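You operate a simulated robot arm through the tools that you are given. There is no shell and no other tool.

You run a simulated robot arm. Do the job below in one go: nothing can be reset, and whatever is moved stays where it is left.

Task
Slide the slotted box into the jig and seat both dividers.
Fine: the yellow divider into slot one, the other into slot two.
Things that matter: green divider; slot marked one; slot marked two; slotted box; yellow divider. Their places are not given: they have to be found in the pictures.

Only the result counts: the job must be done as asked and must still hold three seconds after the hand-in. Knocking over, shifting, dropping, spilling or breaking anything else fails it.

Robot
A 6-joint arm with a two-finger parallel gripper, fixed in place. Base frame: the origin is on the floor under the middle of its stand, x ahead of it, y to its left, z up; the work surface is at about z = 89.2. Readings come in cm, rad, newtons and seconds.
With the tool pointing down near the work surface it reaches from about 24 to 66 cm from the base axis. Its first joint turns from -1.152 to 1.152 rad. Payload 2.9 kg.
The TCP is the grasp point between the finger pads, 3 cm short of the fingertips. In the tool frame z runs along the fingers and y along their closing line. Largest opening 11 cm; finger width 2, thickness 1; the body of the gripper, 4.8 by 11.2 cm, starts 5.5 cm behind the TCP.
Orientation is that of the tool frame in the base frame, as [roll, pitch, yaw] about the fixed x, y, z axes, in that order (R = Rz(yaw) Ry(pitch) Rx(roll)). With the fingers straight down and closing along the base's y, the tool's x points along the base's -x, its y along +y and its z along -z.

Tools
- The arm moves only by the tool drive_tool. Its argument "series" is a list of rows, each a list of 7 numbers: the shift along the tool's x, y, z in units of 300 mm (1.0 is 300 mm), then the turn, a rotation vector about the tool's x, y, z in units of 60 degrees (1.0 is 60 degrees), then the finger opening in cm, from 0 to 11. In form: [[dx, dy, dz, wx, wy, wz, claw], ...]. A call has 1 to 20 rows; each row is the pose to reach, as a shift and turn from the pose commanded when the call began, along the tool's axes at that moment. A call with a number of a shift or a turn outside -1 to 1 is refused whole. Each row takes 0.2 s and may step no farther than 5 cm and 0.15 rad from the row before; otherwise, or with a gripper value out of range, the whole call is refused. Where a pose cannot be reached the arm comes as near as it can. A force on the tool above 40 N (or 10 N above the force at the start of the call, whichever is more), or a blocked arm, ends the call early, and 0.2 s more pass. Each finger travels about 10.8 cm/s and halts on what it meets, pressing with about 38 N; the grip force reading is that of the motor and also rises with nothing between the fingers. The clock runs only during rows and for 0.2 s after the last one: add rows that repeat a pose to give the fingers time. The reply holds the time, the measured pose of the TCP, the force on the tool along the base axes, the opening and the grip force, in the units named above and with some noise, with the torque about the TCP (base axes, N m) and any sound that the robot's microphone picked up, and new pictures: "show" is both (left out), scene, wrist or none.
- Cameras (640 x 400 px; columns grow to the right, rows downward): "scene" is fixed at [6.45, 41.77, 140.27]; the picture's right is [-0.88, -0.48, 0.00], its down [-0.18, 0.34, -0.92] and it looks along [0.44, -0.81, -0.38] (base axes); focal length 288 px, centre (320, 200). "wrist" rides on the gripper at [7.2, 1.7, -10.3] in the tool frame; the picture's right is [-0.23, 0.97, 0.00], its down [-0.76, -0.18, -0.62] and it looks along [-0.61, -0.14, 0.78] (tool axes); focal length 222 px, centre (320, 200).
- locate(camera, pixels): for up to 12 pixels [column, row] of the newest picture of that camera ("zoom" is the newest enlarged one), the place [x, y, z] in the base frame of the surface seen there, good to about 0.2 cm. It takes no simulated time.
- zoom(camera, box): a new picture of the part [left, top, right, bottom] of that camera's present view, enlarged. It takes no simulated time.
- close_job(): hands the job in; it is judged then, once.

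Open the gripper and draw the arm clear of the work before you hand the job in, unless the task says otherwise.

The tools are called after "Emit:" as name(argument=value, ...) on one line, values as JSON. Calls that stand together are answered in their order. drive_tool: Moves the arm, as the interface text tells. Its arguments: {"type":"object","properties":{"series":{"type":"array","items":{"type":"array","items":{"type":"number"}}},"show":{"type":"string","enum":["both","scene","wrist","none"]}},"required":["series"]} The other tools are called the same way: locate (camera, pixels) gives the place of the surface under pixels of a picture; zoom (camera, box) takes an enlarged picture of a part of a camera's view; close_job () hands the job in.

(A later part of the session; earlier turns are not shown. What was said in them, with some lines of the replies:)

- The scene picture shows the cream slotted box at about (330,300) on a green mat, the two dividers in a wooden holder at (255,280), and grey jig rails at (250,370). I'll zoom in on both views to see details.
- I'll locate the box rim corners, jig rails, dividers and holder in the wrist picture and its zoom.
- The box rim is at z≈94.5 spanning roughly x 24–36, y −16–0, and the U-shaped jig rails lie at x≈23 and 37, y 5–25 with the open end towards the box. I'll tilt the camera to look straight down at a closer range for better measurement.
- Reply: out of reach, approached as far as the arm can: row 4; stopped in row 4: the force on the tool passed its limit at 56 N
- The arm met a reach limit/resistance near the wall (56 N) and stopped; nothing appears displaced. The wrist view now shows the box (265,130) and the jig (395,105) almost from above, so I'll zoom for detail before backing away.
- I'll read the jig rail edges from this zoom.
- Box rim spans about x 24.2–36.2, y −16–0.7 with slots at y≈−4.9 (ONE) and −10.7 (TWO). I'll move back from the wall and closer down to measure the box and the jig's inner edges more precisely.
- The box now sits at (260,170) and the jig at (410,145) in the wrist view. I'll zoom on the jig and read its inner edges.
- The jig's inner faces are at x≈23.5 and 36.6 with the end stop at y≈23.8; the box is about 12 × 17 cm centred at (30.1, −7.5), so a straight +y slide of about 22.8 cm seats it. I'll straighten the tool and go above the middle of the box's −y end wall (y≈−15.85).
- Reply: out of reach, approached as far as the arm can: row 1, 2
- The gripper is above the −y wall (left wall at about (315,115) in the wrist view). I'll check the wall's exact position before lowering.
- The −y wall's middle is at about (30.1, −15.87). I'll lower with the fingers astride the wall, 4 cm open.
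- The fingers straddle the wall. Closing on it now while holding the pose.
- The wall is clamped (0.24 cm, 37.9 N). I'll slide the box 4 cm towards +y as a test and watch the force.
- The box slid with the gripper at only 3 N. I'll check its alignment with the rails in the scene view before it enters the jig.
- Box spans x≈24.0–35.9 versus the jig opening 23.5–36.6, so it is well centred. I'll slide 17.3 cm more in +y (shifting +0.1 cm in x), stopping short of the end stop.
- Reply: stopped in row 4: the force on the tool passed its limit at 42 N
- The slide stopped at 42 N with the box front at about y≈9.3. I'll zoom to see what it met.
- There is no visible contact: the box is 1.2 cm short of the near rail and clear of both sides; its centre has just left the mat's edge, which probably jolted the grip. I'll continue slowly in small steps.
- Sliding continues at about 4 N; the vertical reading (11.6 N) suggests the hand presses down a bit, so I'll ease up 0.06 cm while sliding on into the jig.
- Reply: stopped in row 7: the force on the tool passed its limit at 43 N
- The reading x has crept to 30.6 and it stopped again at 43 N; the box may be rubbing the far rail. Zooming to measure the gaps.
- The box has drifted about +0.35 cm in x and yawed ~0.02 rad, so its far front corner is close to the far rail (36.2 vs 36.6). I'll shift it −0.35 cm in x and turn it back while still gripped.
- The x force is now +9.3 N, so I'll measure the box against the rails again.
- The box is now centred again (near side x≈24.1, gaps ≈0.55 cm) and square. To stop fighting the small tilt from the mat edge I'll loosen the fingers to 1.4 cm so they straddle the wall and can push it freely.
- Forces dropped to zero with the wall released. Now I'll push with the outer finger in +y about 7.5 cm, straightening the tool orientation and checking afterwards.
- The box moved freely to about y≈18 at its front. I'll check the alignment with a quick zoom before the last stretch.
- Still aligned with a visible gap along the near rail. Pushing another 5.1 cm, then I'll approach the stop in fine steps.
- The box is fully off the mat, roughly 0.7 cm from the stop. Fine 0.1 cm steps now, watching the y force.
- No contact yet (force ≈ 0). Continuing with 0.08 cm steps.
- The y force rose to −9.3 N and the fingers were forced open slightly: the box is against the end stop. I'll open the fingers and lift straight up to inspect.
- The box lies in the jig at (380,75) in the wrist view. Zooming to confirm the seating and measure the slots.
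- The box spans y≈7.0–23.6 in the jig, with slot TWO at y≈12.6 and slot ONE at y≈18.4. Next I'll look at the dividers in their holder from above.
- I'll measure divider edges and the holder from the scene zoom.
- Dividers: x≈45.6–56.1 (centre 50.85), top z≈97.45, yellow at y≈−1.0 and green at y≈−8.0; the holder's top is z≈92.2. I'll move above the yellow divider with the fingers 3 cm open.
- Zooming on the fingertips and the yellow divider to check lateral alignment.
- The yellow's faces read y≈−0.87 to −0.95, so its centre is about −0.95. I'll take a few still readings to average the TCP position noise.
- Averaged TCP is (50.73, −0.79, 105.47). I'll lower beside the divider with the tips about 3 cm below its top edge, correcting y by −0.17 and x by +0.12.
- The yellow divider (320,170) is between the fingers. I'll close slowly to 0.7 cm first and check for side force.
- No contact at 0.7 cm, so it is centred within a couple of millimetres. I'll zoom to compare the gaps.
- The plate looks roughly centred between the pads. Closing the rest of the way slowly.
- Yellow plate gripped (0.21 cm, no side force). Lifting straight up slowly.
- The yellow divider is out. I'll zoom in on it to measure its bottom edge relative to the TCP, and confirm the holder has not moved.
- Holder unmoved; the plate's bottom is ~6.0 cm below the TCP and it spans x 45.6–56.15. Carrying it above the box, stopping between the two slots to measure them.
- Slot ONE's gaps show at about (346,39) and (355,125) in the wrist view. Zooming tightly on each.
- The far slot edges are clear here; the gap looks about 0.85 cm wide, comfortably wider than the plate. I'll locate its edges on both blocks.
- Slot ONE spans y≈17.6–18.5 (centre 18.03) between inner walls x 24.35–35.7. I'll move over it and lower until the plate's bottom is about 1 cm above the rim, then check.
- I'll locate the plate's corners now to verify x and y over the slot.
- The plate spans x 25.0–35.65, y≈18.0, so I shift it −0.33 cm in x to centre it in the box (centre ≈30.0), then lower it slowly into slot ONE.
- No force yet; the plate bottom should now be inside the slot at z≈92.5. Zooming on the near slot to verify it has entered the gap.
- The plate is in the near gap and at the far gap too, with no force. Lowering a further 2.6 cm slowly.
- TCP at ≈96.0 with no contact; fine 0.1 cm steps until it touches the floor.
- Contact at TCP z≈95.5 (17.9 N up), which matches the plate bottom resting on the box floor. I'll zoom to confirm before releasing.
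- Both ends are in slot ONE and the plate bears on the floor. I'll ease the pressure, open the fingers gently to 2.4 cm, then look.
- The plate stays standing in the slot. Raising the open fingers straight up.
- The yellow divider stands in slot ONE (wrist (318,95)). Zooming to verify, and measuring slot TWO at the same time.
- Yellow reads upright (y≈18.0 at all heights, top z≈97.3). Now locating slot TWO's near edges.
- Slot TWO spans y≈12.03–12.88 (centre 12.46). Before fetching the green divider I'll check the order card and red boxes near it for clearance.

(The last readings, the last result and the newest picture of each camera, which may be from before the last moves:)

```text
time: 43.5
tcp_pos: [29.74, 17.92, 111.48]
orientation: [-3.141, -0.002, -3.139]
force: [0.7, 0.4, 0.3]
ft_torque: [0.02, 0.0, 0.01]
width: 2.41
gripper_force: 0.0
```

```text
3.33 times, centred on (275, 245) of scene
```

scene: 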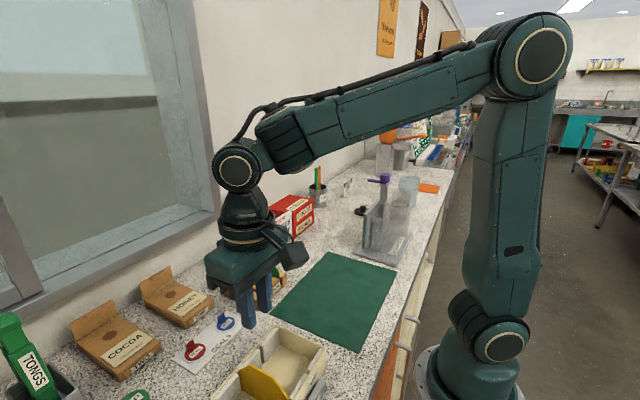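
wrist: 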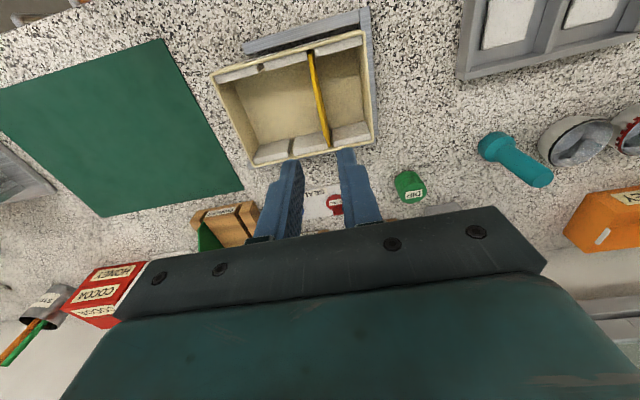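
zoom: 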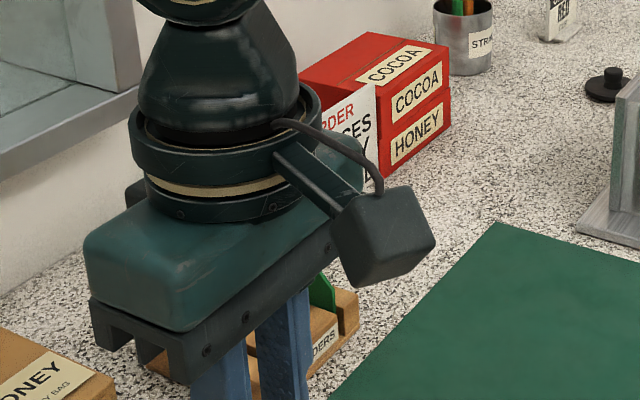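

The red boxes are well away (y≈−30). I'll travel to above the green divider with the fingers 3 cm open and inspect from there.

Emit:
drive_tool(series=[[-0.06, -0.07, 0, 0, 0, 0, 3], [-0.16, -0.19, 0, 0, 0, 0, 3], [-0.26, -0.315, 0, 0, 0, 0, 3], [-0.36, -0.44, 0, 0, 0, 0, 3], [-0.46, -0.56, 0.03, 0, 0, 0, 3], [-0.56, -0.685, 0.07, 0, 0, 0, 3], [-0.65, -0.795, 0.11, 0, 0, 0, 3], [-0.703, -0.865, 0.15, 0, 0, 0, 3], [-0.703, -0.865, 0.15, 0, 0, 0, 3]], show="both")

```text
time: 45.5
tcp_pos: [50.84, -8.17, 107.02]
orientation: [-3.141, 0.0, -3.139]
force: [0.9, -0.8, 0.1]
ft_torque: [0.01, 0.01, 0.0]
width: 3.0
gripper_force: 0.0
```

scene: 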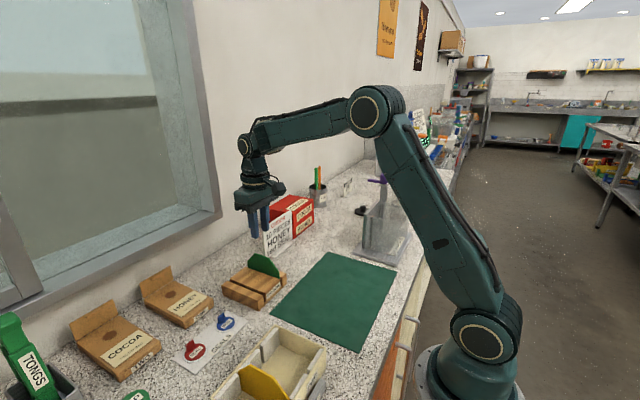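
wrist: 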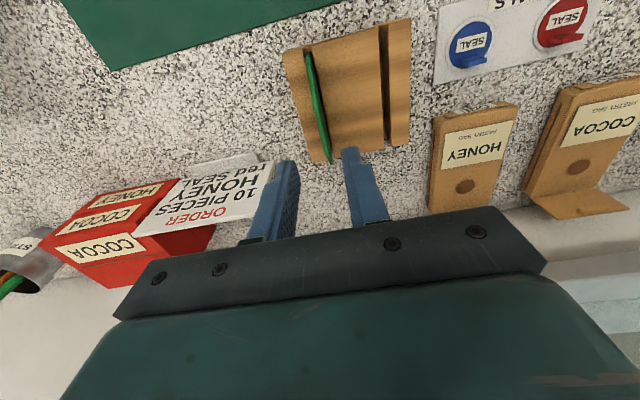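

The green divider is at (318,105). I'll locate it and the nearest parts of the order card.

Emit:
locate(camera="wrist", pixels=[[272, 163], [240, 215], [180, 180], [135, 235], [255, 158], [311, 75], [313, 85], [315, 95], [317, 105], [320, 120], [323, 135], [327, 150]])

Emit:
zoom(camera="wrist", box=[270, 40, 370, 200])

```text
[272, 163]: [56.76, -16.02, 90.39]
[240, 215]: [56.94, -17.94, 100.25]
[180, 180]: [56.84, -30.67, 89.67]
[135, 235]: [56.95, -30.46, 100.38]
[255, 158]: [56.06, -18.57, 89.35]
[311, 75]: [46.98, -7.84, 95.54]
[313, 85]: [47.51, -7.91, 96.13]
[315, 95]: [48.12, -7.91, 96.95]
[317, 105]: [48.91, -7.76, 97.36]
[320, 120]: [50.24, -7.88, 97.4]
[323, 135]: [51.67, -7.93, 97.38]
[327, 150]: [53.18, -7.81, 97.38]
```

```text
2.50 times, centred on (320, 120) of wrist
```

zoom: 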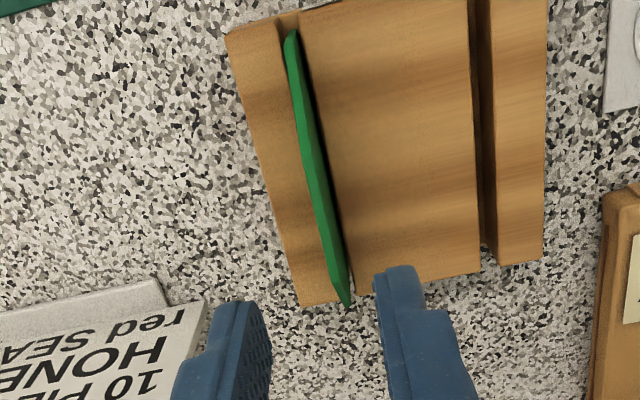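

The card's nearest edge is x≈56.8, y≤−16, so clear of the gripper. I'll average a few TCP readings before lowering.

Emit:
drive_tool(series=[[0, 0, 0, 0, 0, 0, 3]], show="none")

Emit:
drive_tool(series=[[0, 0, 0, 0, 0, 0, 3]], show="none")

Emit:
drive_tool(series=[[0, 0, 0, 0, 0, 0, 3]], show="none")

Emit:
drive_tool(series=[[0, 0, 0, 0, 0, 0, 3]], show="none")

```text
time: 45.9
tcp_pos: [50.74, -8.0, 106.97]
orientation: [-3.14, 0.001, -3.139]
force: [0.2, 0.3, 0.7]
ft_torque: [-0.04, 0.03, 0.01]
width: 2.98
gripper_force: 0.1
```

```text
time: 46.3
tcp_pos: [50.81, -7.99, 107.09]
orientation: [-3.141, 0.001, -3.14]
force: [-0.3, 0.1, -0.4]
ft_torque: [0.01, -0.02, 0.01]
width: 3.01
gripper_force: 0.1
```

```text
time: 46.7
tcp_pos: [50.82, -8.13, 107.06]
orientation: [-3.141, 0.0, -3.14]
force: [-0.3, 0.6, -0.1]
ft_torque: [0.02, 0.02, 0.0]
width: 2.98
gripper_force: 0.0
```

```text
time: 47.1
tcp_pos: [50.85, -7.98, 106.98]
orientation: [-3.142, -0.001, -3.14]
force: [-0.2, -0.3, 0.3]
ft_torque: [-0.01, 0.01, -0.01]
width: 3.01
gripper_force: 0.0
```

Averaged TCP is (50.81, −8.05, 107.02). Lowering around the green plate with a +0.1 cm y correction.

Emit:
drive_tool(series=[[-0.001, 0.0033, 0.1, 0, 0, 0, 3], [-0.001, 0.0033, 0.2, 0, 0, 0, 3], [-0.001, 0.0033, 0.28, 0, 0, 0, 3], [-0.001, 0.0033, 0.335, 0, 0, 0, 3], [-0.001, 0.0033, 0.365, 0, 0, 0, 3], [-0.001, 0.0033, 0.372, 0, 0, 0, 3], [-0.001, 0.0033, 0.372, 0, 0, 0, 1.8], [-0.001, 0.0033, 0.372, 0, 0, 0, 1], [-0.001, 0.0033, 0.372, 0, 0, 0, 0.8], [-0.001, 0.0033, 0.372, 0, 0, 0, 0.8]], show="both")

```text
time: 49.3
tcp_pos: [50.71, -7.83, 95.76]
orientation: [-3.141, 0.001, -3.14]
force: [-0.3, -0.3, 0.5]
ft_torque: [0.03, 0.0, 0.02]
width: 0.78
gripper_force: 0.1
```

scene: 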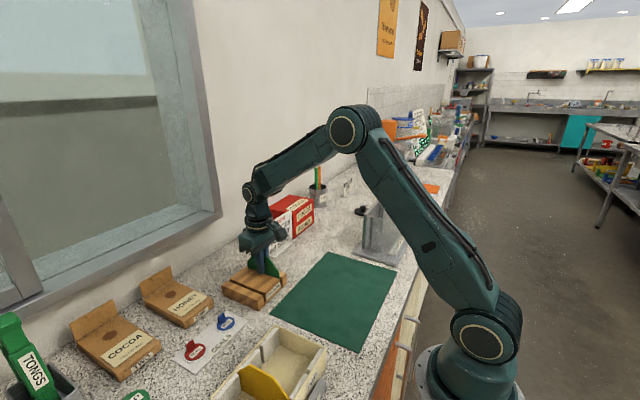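
wrist: 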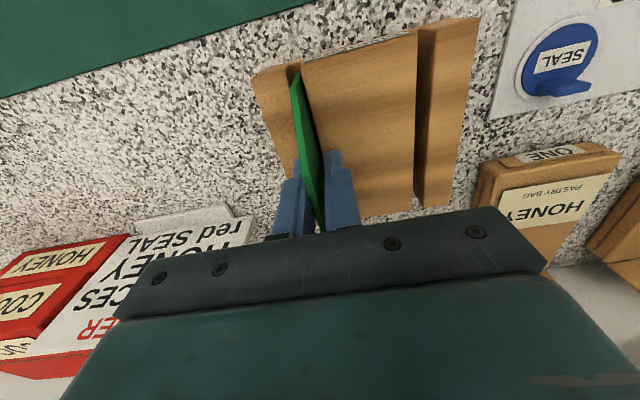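

Emit:
zoom(camera="wrist", box=[270, 130, 380, 240])

```text
3.64 times, centred on (325, 185) of wrist
```

zoom: 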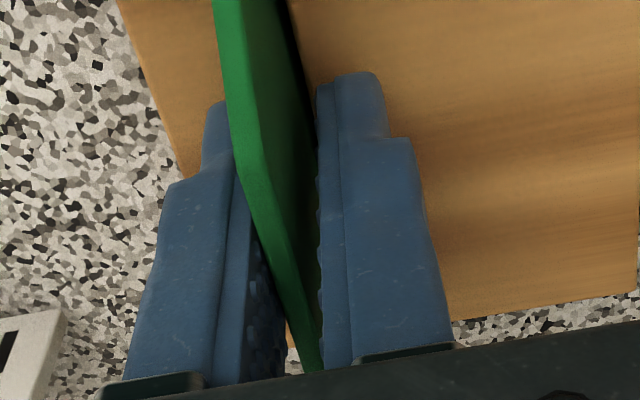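

The green plate sits slightly nearer the −y finger, so I shift −0.1 cm in y, then close slowly.

Emit:
drive_tool(series=[[0, -0.0035, 0, 0, 0, 0, 0.8], [0, -0.0035, 0, 0, 0, 0, 0.7], [0, -0.0035, 0, 0, 0, 0, 0.6], [0, -0.0035, 0, 0, 0, 0, 0.5], [0, -0.0035, 0, 0, 0, 0, 0.4], [0, -0.0035, 0, 0, 0, 0, 0.3], [0, -0.0035, 0, 0, 0, 0, 0.2], [0, -0.0035, 0, 0, 0, 0, 0], [0, -0.0035, 0, 0, 0, 0, 0]], show="both")

```text
time: 51.3
tcp_pos: [50.87, -7.96, 95.82]
orientation: [-3.141, 0.0, -3.139]
force: [0.5, -1.0, -0.3]
ft_torque: [-0.03, 0.02, -0.01]
width: 0.26
gripper_force: 38.1
```

scene: 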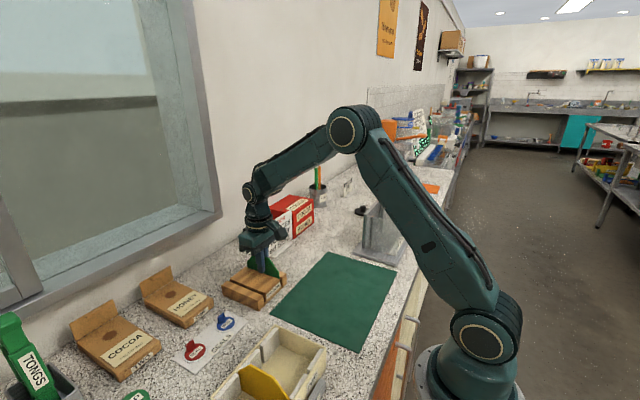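
wrist: 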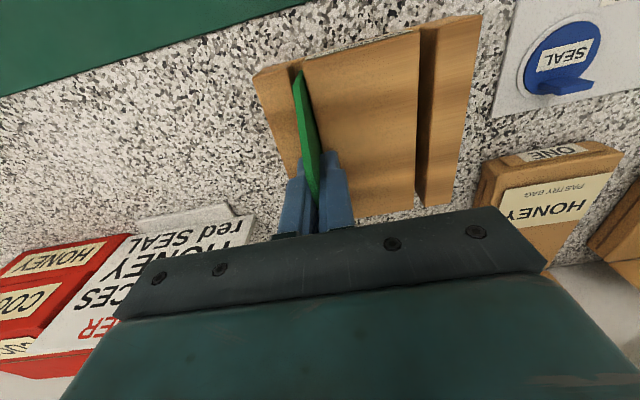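

Green gripped (0.26 cm) with negligible side force. Lifting straight up slowly.

Emit:
drive_tool(series=[[0, 0, -0.01, 0, 0, 0, 0], [0, 0, -0.025, 0, 0, 0, 0], [0, 0, -0.045, 0, 0, 0, 0], [0, 0, -0.07, 0, 0, 0, 0], [0, 0, -0.1, 0, 0, 0, 0], [0, 0, -0.15, 0, 0, 0, 0], [0, 0, -0.22, 0, 0, 0, 0], [0, 0, -0.3, 0, 0, 0, 0], [0, 0, -0.4, 0, 0, 0, 0], [0, 0, -0.53, 0, 0, 0, 0], [0, 0, -0.53, 0, 0, 0, 0]], show="both")

```text
time: 53.7
tcp_pos: [50.86, -7.98, 111.76]
orientation: [-3.141, 0.001, -3.14]
force: [0.2, -0.1, -0.6]
ft_torque: [-0.03, 0.02, 0.0]
width: 0.25
gripper_force: 37.9
```

scene: 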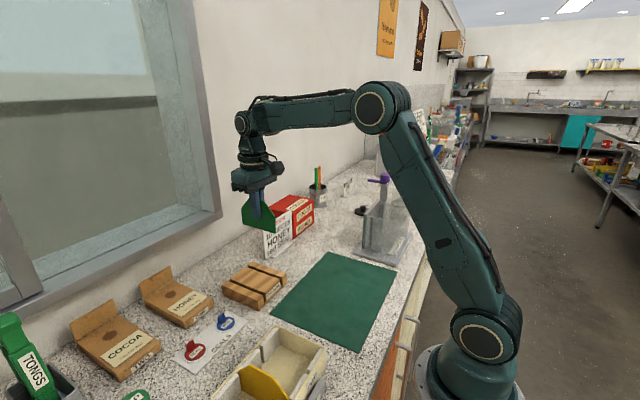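
wrist: 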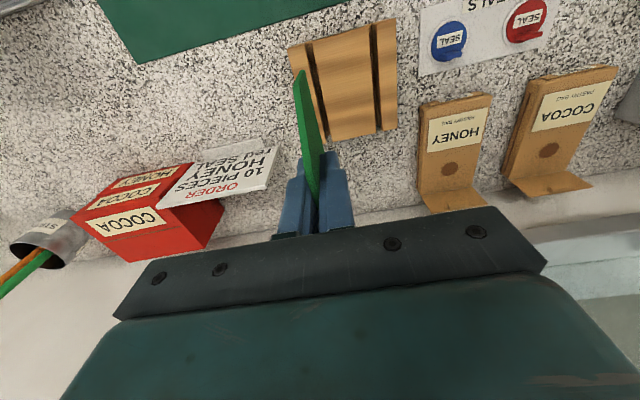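

Holder is empty and unmoved. Carrying the green plate above slot TWO (target TCP ≈ (29.78, 12.46)).

Emit:
drive_tool(series=[[0.04, 0.04, 0, 0, 0, 0, 0], [0.12, 0.117, 0, 0, 0, 0, 0], [0.22, 0.214, 0, 0, 0, 0, 0], [0.32, 0.311, 0, 0, 0, 0, 0], [0.42, 0.408, 0, 0, 0, 0, 0], [0.52, 0.505, 0, 0, 0, 0, 0], [0.61, 0.593, 0, 0, 0, 0, 0], [0.67, 0.65, 0, 0, 0, 0, 0], [0.702, 0.681, 0, 0, 0, 0, 0], [0.702, 0.681, 0.1, 0, 0, 0, 0], [0.702, 0.681, 0.2, 0, 0, 0, 0], [0.702, 0.681, 0.29, 0, 0, 0, 0], [0.702, 0.681, 0.34, 0, 0, 0, 0], [0.702, 0.681, 0.34, 0, 0, 0, 0]], show="both")

```text
time: 56.7
tcp_pos: [29.89, 12.57, 101.58]
orientation: [3.141, -0.001, -3.14]
force: [0.1, 0.1, -0.1]
ft_torque: [0.01, 0.02, -0.02]
width: 0.26
gripper_force: 37.5
```

scene: 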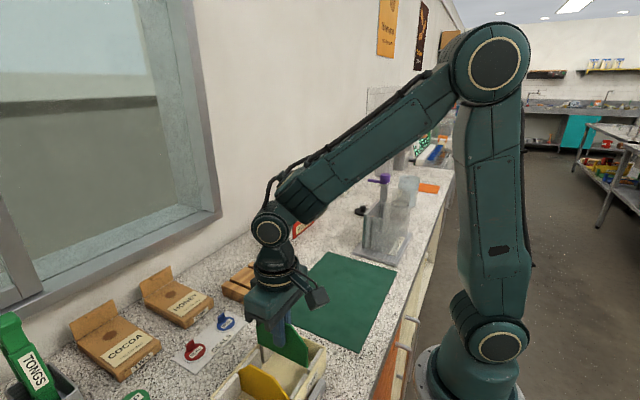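
wrist: 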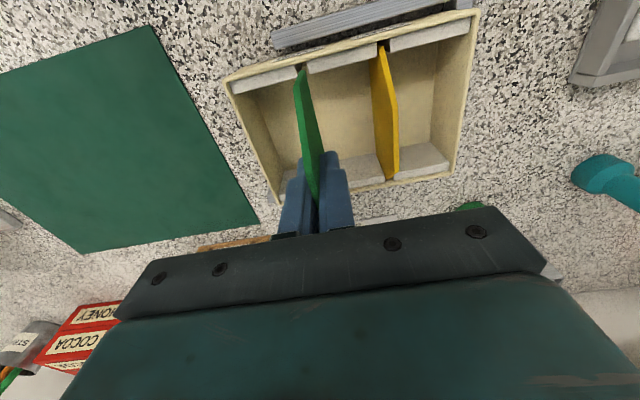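

The green plate hovers over slot TWO. I'll zoom and locate its ends relative to the slot.

Emit:
zoom(camera="wrist", box=[265, 50, 345, 100])

Emit:
zoom(camera="scene", box=[235, 305, 335, 385])

```text
8.00 times, centred on (305, 75) of wrist
```

zoom: 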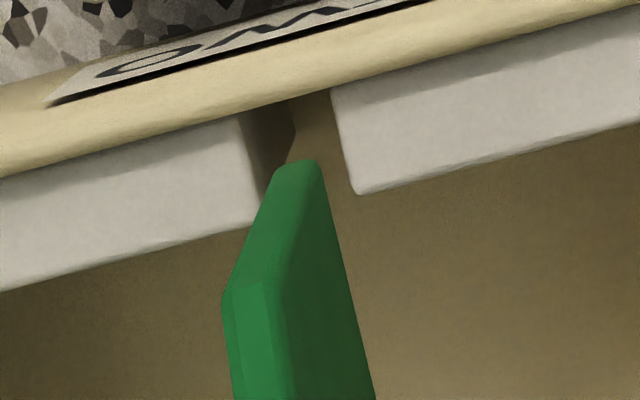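

```text
5.00 times, centred on (285, 345) of scene
```

zoom: 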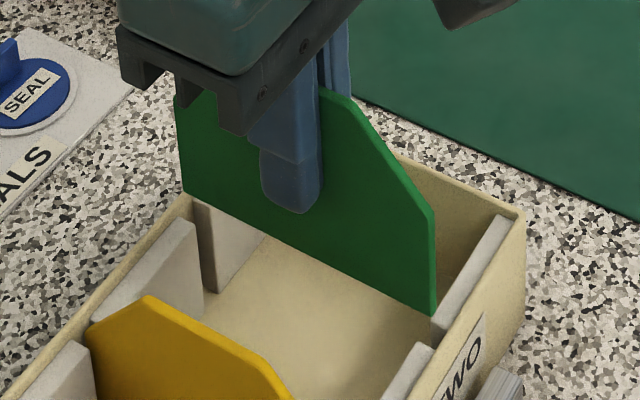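

Emit:
locate(camera="zoom", pixels=[[433, 308], [430, 270], [430, 230], [400, 290], [350, 250], [220, 200], [186, 188], [183, 160], [181, 130], [250, 210], [400, 220], [340, 130]])

Emit:
locate(camera="wrist", pixels=[[303, 72], [302, 74], [301, 78], [298, 82], [296, 88], [303, 100]])

```text
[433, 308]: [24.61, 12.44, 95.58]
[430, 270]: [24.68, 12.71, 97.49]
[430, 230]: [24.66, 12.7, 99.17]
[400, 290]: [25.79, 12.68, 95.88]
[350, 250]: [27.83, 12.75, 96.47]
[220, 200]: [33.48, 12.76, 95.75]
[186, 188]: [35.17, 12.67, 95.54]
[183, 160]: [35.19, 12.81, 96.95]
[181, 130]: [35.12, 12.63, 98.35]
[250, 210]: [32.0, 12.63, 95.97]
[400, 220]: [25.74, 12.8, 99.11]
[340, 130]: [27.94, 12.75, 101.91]
```

```text
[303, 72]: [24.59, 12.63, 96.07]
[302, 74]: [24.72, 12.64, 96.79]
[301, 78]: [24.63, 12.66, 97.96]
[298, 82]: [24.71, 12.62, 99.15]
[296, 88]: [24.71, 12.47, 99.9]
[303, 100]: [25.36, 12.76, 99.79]
```

Green's centre is y≈12.6, x≈29.9; I shift −0.13 in y and +0.1 in x, then lower 3 cm into slot TWO.

Emit:
drive_tool(series=[[-0.0035, -0.0043, 0, 0, 0, 0, 0], [-0.0035, -0.0043, 0, 0, 0, 0, 0], [-0.0035, -0.0043, 0.025, 0, 0, 0, 0], [-0.0035, -0.0043, 0.05, 0, 0, 0, 0], [-0.0035, -0.0043, 0.075, 0, 0, 0, 0], [-0.0035, -0.0043, 0.1, 0, 0, 0, 0], [-0.0035, -0.0043, 0.1, 0, 0, 0, 0]], show="both")

```text
time: 58.3
tcp_pos: [29.75, 12.3, 98.5]
orientation: [-3.141, -0.001, -3.14]
force: [0.3, -0.8, -0.3]
ft_torque: [0.02, 0.01, 0.0]
width: 0.24
gripper_force: 38.4
```

scene: 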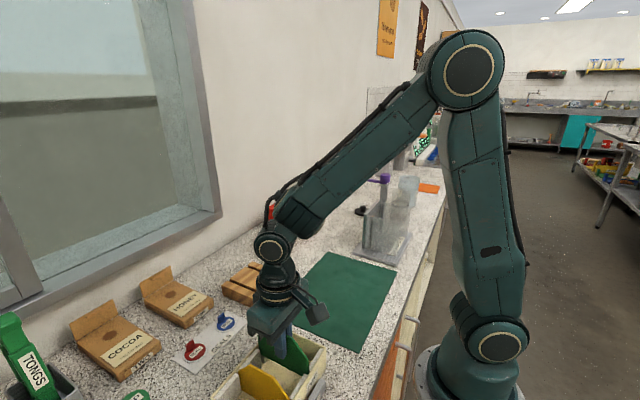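
wrist: 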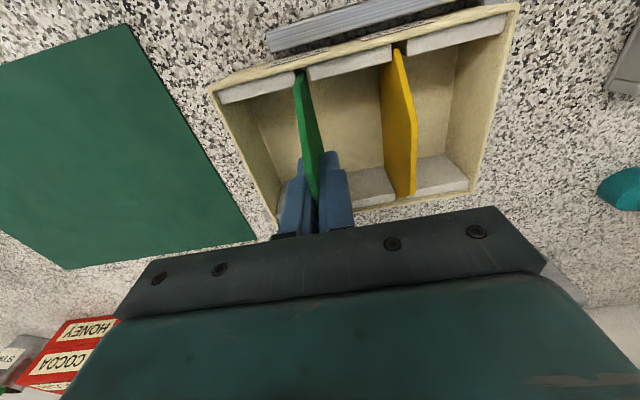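

No force; checking that both ends of the green plate are in their gaps before going lower.

Emit:
zoom(camera="wrist", box=[265, 50, 345, 100])

Emit:
zoom(camera="scene", box=[225, 310, 335, 395])

```text
8.00 times, centred on (305, 75) of wrist
```

zoom: 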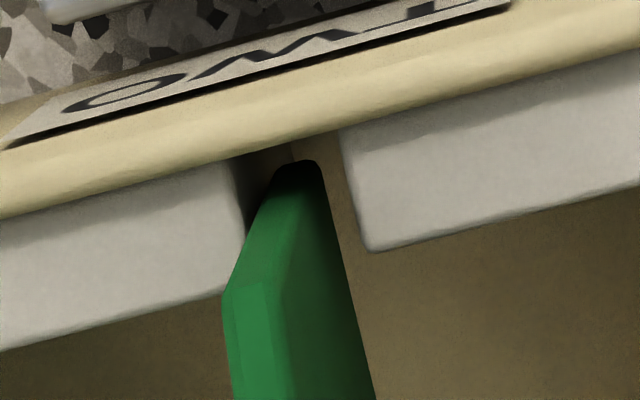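

```text
4.71 times, centred on (280, 352) of scene
```

zoom: 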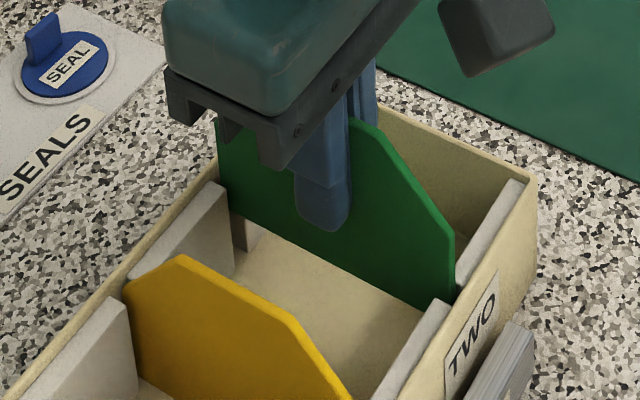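

The green plate is inside both gaps of slot TWO. Lowering another 2.6 cm slowly, then fine steps to touch the floor.

Emit:
drive_tool(series=[[0, 0, 0.015, 0, 0, 0, 0], [0, 0, 0.03, 0, 0, 0, 0], [0, 0, 0.045, 0, 0, 0, 0], [0, 0, 0.06, 0, 0, 0, 0], [0, 0, 0.075, 0, 0, 0, 0], [0, 0, 0.087, 0, 0, 0, 0], [0, 0, 0.09, 0, 0, 0, 0], [0, 0, 0.0935, 0, 0, 0, 0], [0, 0, 0.097, 0, 0, 0, 0]], show="none")

```text
time: 60.3
tcp_pos: [29.87, 12.46, 95.62]
orientation: [-3.141, 0.0, -3.14]
force: [-0.5, -2.6, 3.3]
ft_torque: [-0.04, 0.03, 0.01]
width: 0.23
gripper_force: 37.7
```

First touch (3.3 N) at z≈95.6. Two more 0.08 cm steps to confirm seating.

Emit:
drive_tool(series=[[0, 0, 0.0025, 0, 0, 0, 0], [0, 0, 0.0045, 0, 0, 0, 0]], show="both")

```text
time: 60.9
tcp_pos: [29.83, 12.44, 95.51]
orientation: [3.14, 0.001, -3.14]
force: [-2.5, -1.3, 19.1]
ft_torque: [-0.02, 0.32, 0.01]
width: 0.24
gripper_force: 38.1
```

scene: 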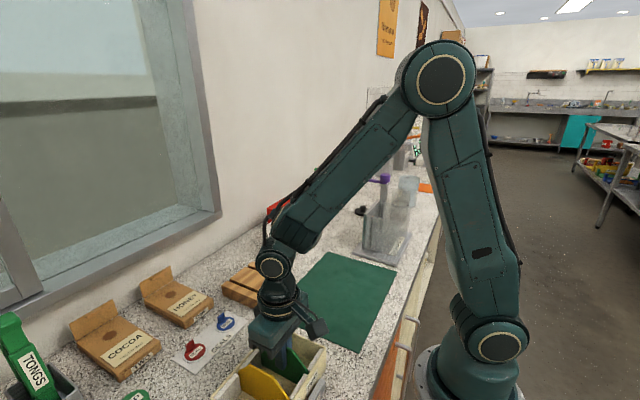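
wrist: 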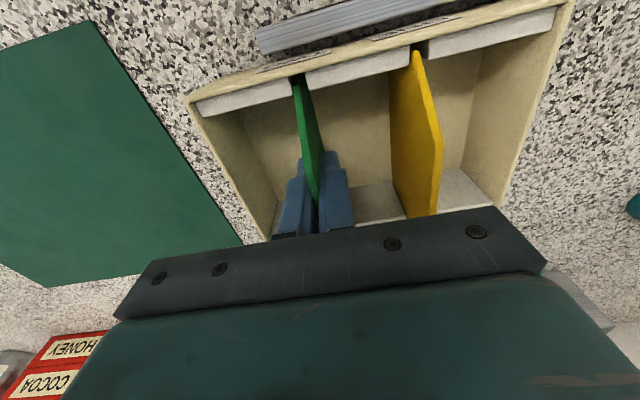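

Fz is 19 N at the same height as the yellow's seating, so the green plate is on the floor. Easing the pressure and opening the fingers gently.

Emit:
drive_tool(series=[[0, 0, -0.002, 0, 0, 0, 0], [0, 0, -0.002, 0, 0, 0, 0.4], [0, 0, -0.002, 0, 0, 0, 0.6], [0, 0, -0.002, 0, 0, 0, 1], [0, 0, -0.002, 0, 0, 0, 1.6], [0, 0, -0.002, 0, 0, 0, 2.4], [0, 0, -0.002, 0, 0, 0, 2.4]], show="both")

```text
time: 62.5
tcp_pos: [29.98, 12.3, 95.4]
orientation: [3.141, 0.0, -3.14]
force: [-0.4, -0.6, -0.1]
ft_torque: [-0.03, -0.01, 0.05]
width: 2.38
gripper_force: 0.0
```

scene: 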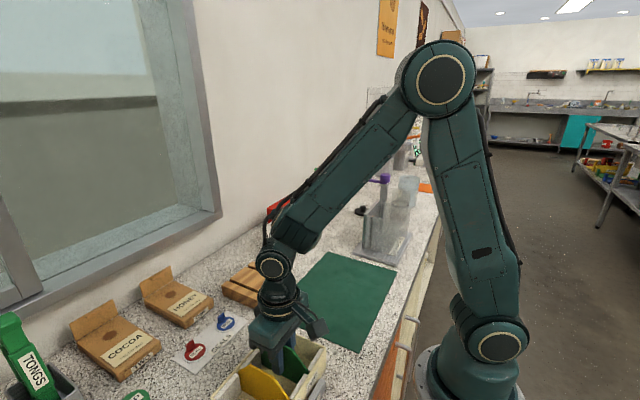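
wrist: 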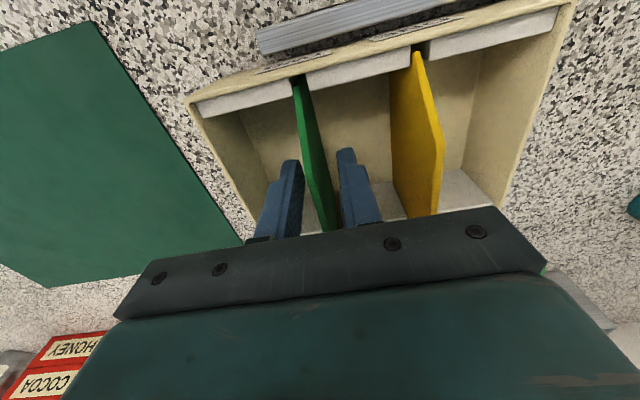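

The green plate stands free between the open fingers. Lifting straight up and clear.

Emit:
drive_tool(series=[[0, 0, -0.02, 0, 0, 0, 2.4], [0, 0, -0.05, 0, 0, 0, 2.4], [0, 0, -0.1, 0, 0, 0, 2.4], [0, 0, -0.17, 0, 0, 0, 2.4], [0, 0, -0.27, 0, 0, 0, 2.4], [0, 0, -0.4, 0, 0, 0, 2.4], [0, 0, -0.53, 0, 0, 0, 2.4], [0, 0, -0.66, 0, 0, 0, 4], [0, 0, -0.66, 0, 0, 0, 4]], show="both")

```text
time: 64.5
tcp_pos: [29.88, 12.41, 115.25]
orientation: [3.141, -0.001, -3.141]
force: [0.9, 0.4, 0.0]
ft_torque: [0.0, 0.0, -0.02]
width: 4.02
gripper_force: 0.0
```

scene: 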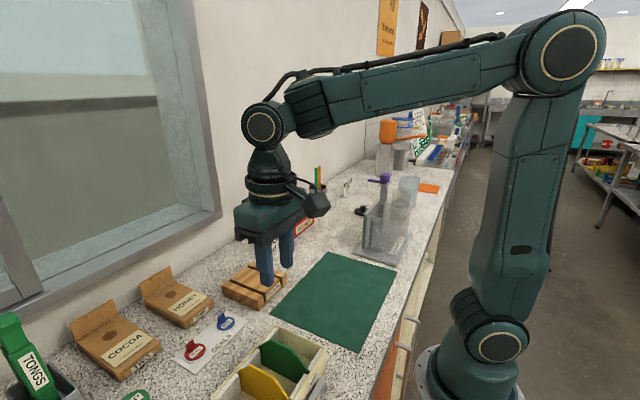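
wrist: 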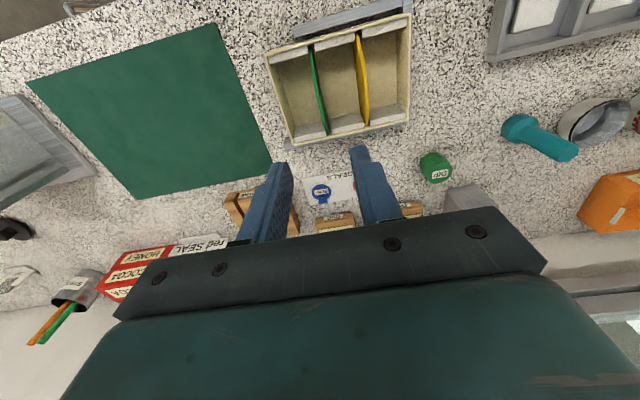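

Both dividers stand in the box. I'll zoom to verify both slot ends and whether the box is fully against the jig's end stop.

Emit:
zoom(camera="wrist", box=[255, 0, 435, 155])

Emit:
zoom(camera="wrist", box=[385, 5, 435, 135])

Emit:
zoom(camera="scene", box=[205, 320, 335, 400])

```text
2.58 times, centred on (345, 78) of wrist
```

zoom: 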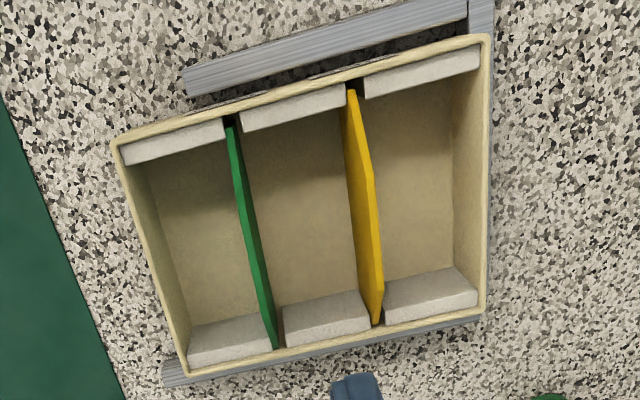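

```text
3.08 times, centred on (410, 70) of wrist
```

zoom: 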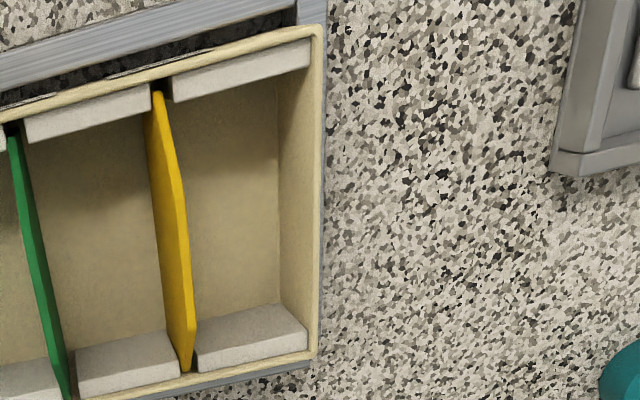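

```text
4.92 times, centred on (270, 360) of scene
```

zoom: 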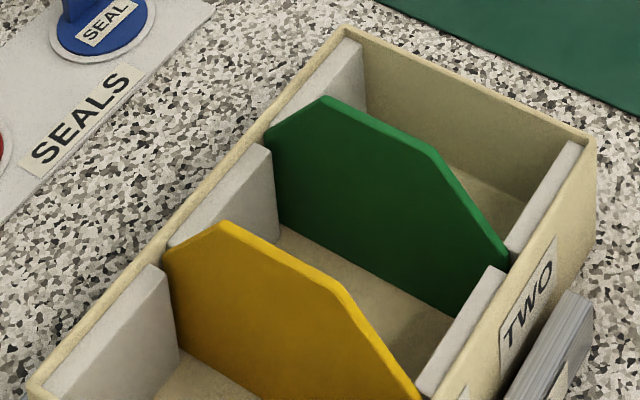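

Both plates are in the right gaps. To check the seating against the end stop I'll move the camera beyond the stop (+y) and look down there.

Emit:
drive_tool(series=[[0, 0.1, 0, 0, 0, 0, 4], [0, 0.22, 0, 0, 0, 0, 4], [0, 0.34, 0, 0, 0, 0, 4], [0, 0.42, 0, 0, 0, 0, 4], [0, 0.42, 0, 0, 0, 0, 4]], show="wrist")

```text
time: 65.7
tcp_pos: [29.82, 25.07, 115.46]
orientation: [-3.14, 0.001, -3.14]
force: [-0.3, 0.1, 0.0]
ft_torque: [0.03, 0.04, -0.01]
width: 4.01
gripper_force: 0.1
```

wrist: 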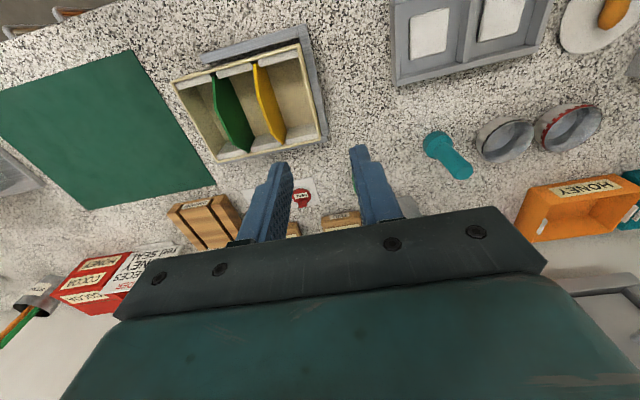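

Emit:
zoom(camera="wrist", box=[280, 20, 340, 155])

Emit:
zoom(camera="wrist", box=[285, 20, 345, 60])

Emit:
zoom(camera="wrist", box=[295, 60, 345, 95])

```text
2.96 times, centred on (310, 88) of wrist
```

zoom: 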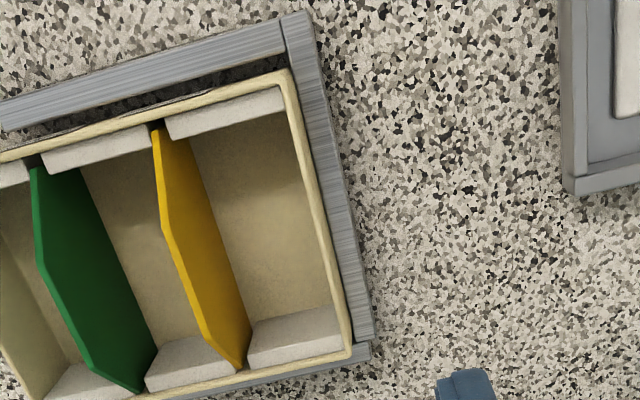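

```text
10.00 times, centred on (315, 40) of wrist
```

zoom: 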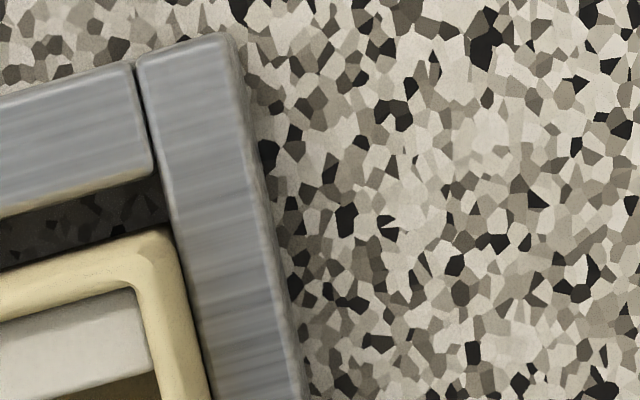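

```text
11.43 times, centred on (320, 78) of wrist
```

zoom: 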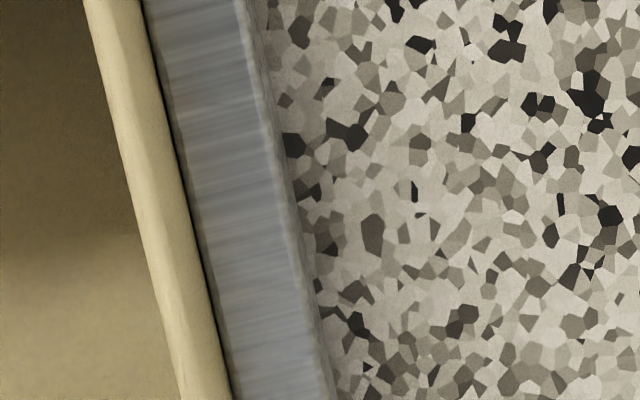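

The box end wall touches the end rail with no visible gap. A last check of the dividers' position by locating points on both plates.

Emit:
locate(camera="wrist", pixels=[[262, 90], [266, 105], [270, 120], [222, 90], [228, 105], [236, 125], [257, 68], [214, 80], [320, 80], [310, 45], [317, 115], [303, 52]])

Emit:
zoom(camera="scene", box=[200, 230, 400, 400])

```text
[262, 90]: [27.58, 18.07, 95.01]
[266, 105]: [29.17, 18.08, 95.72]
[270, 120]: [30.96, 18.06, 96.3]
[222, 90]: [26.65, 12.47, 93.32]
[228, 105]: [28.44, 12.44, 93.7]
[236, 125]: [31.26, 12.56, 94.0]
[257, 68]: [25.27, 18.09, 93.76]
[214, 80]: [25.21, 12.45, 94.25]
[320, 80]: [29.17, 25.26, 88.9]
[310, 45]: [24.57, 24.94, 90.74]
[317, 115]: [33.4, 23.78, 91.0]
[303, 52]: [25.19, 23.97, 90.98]
```

```text
2.35 times, centred on (300, 315) of scene
```

zoom: 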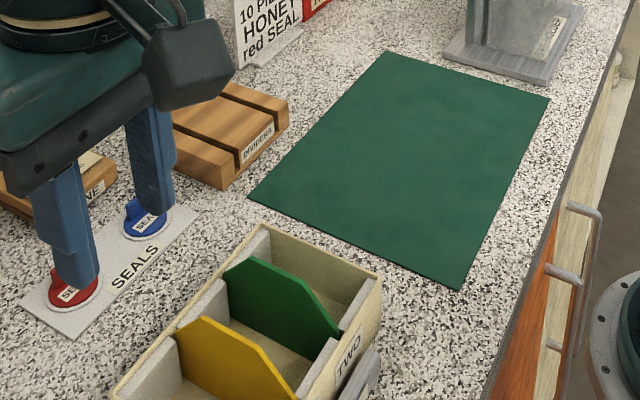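

Yellow sits at y≈18.07 (slot ONE) and green at y≈12.48 (slot TWO), both upright; nothing else has moved. I'll raise the arm clear with the gripper open.

Emit:
drive_tool(series=[[0, 0, -0.1, 0, 0, 0, 5], [0, 0, -0.22, 0, 0, 0, 6], [0, -0.05, -0.35, 0, 0, 0, 8], [0, -0.15, -0.45, 0, 0, 0, 10], [0, -0.28, -0.5, 0, 0, 0, 11], [0, -0.4, -0.5, 0, 0, 0, 11], [0, -0.5, -0.5, 0, 0, 0, 11], [0, -0.5, -0.5, 0, 0, 0, 11]], show="both")

```text
time: 67.5
tcp_pos: [29.86, 9.73, 130.54]
orientation: [3.14, 0.002, -3.139]
force: [-0.3, 0.1, 0.0]
ft_torque: [-0.02, -0.02, -0.02]
width: 10.99
gripper_force: 0.1
```

scene: 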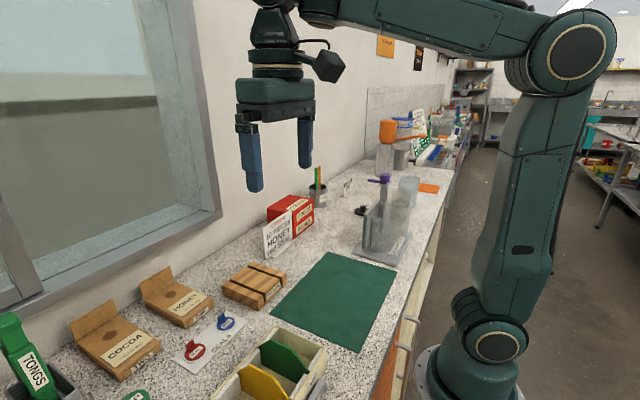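
wrist: 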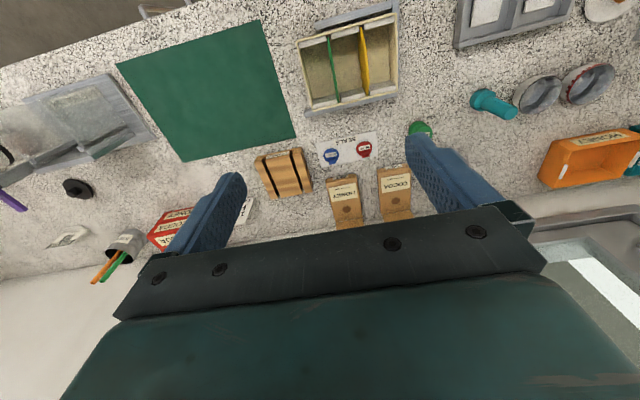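

The arm is clear with the gripper open. The box is in the jig against its stop, the yellow divider is in slot one and the green in slot two, so I'm handing the job in.

Emit:
close_job()

```text
The job is handed in.
```

The slotted box is in the jig against its end stop. The yellow divider is in slot one and the green divider is in slot two. I handed the job in with the gripper open and the arm raised clear.

- **Box:** the last view shows its end wall touching the jig's end rail with no visible gap. There is roughly 0.5 cm of clearance on each side.
- **Dividers:** both reached the box floor, with the force rising to 18–19 N at the same height. Before I withdrew, the pictures showed them upright and near the middle of their slots.
- **Everything else:** the divider holder, mat, seals and order card show no movement in the later pictures.

The arm hit its force limit three times, and nothing looked displaced afterwards:

- **First:** near the wall at the start, while I was positioning the camera.
- **Second and third:** while sliding the box, probably once as it tipped off the mat's edge and once against the far rail. After that I re-centred the box and pushed it the rest of the way.
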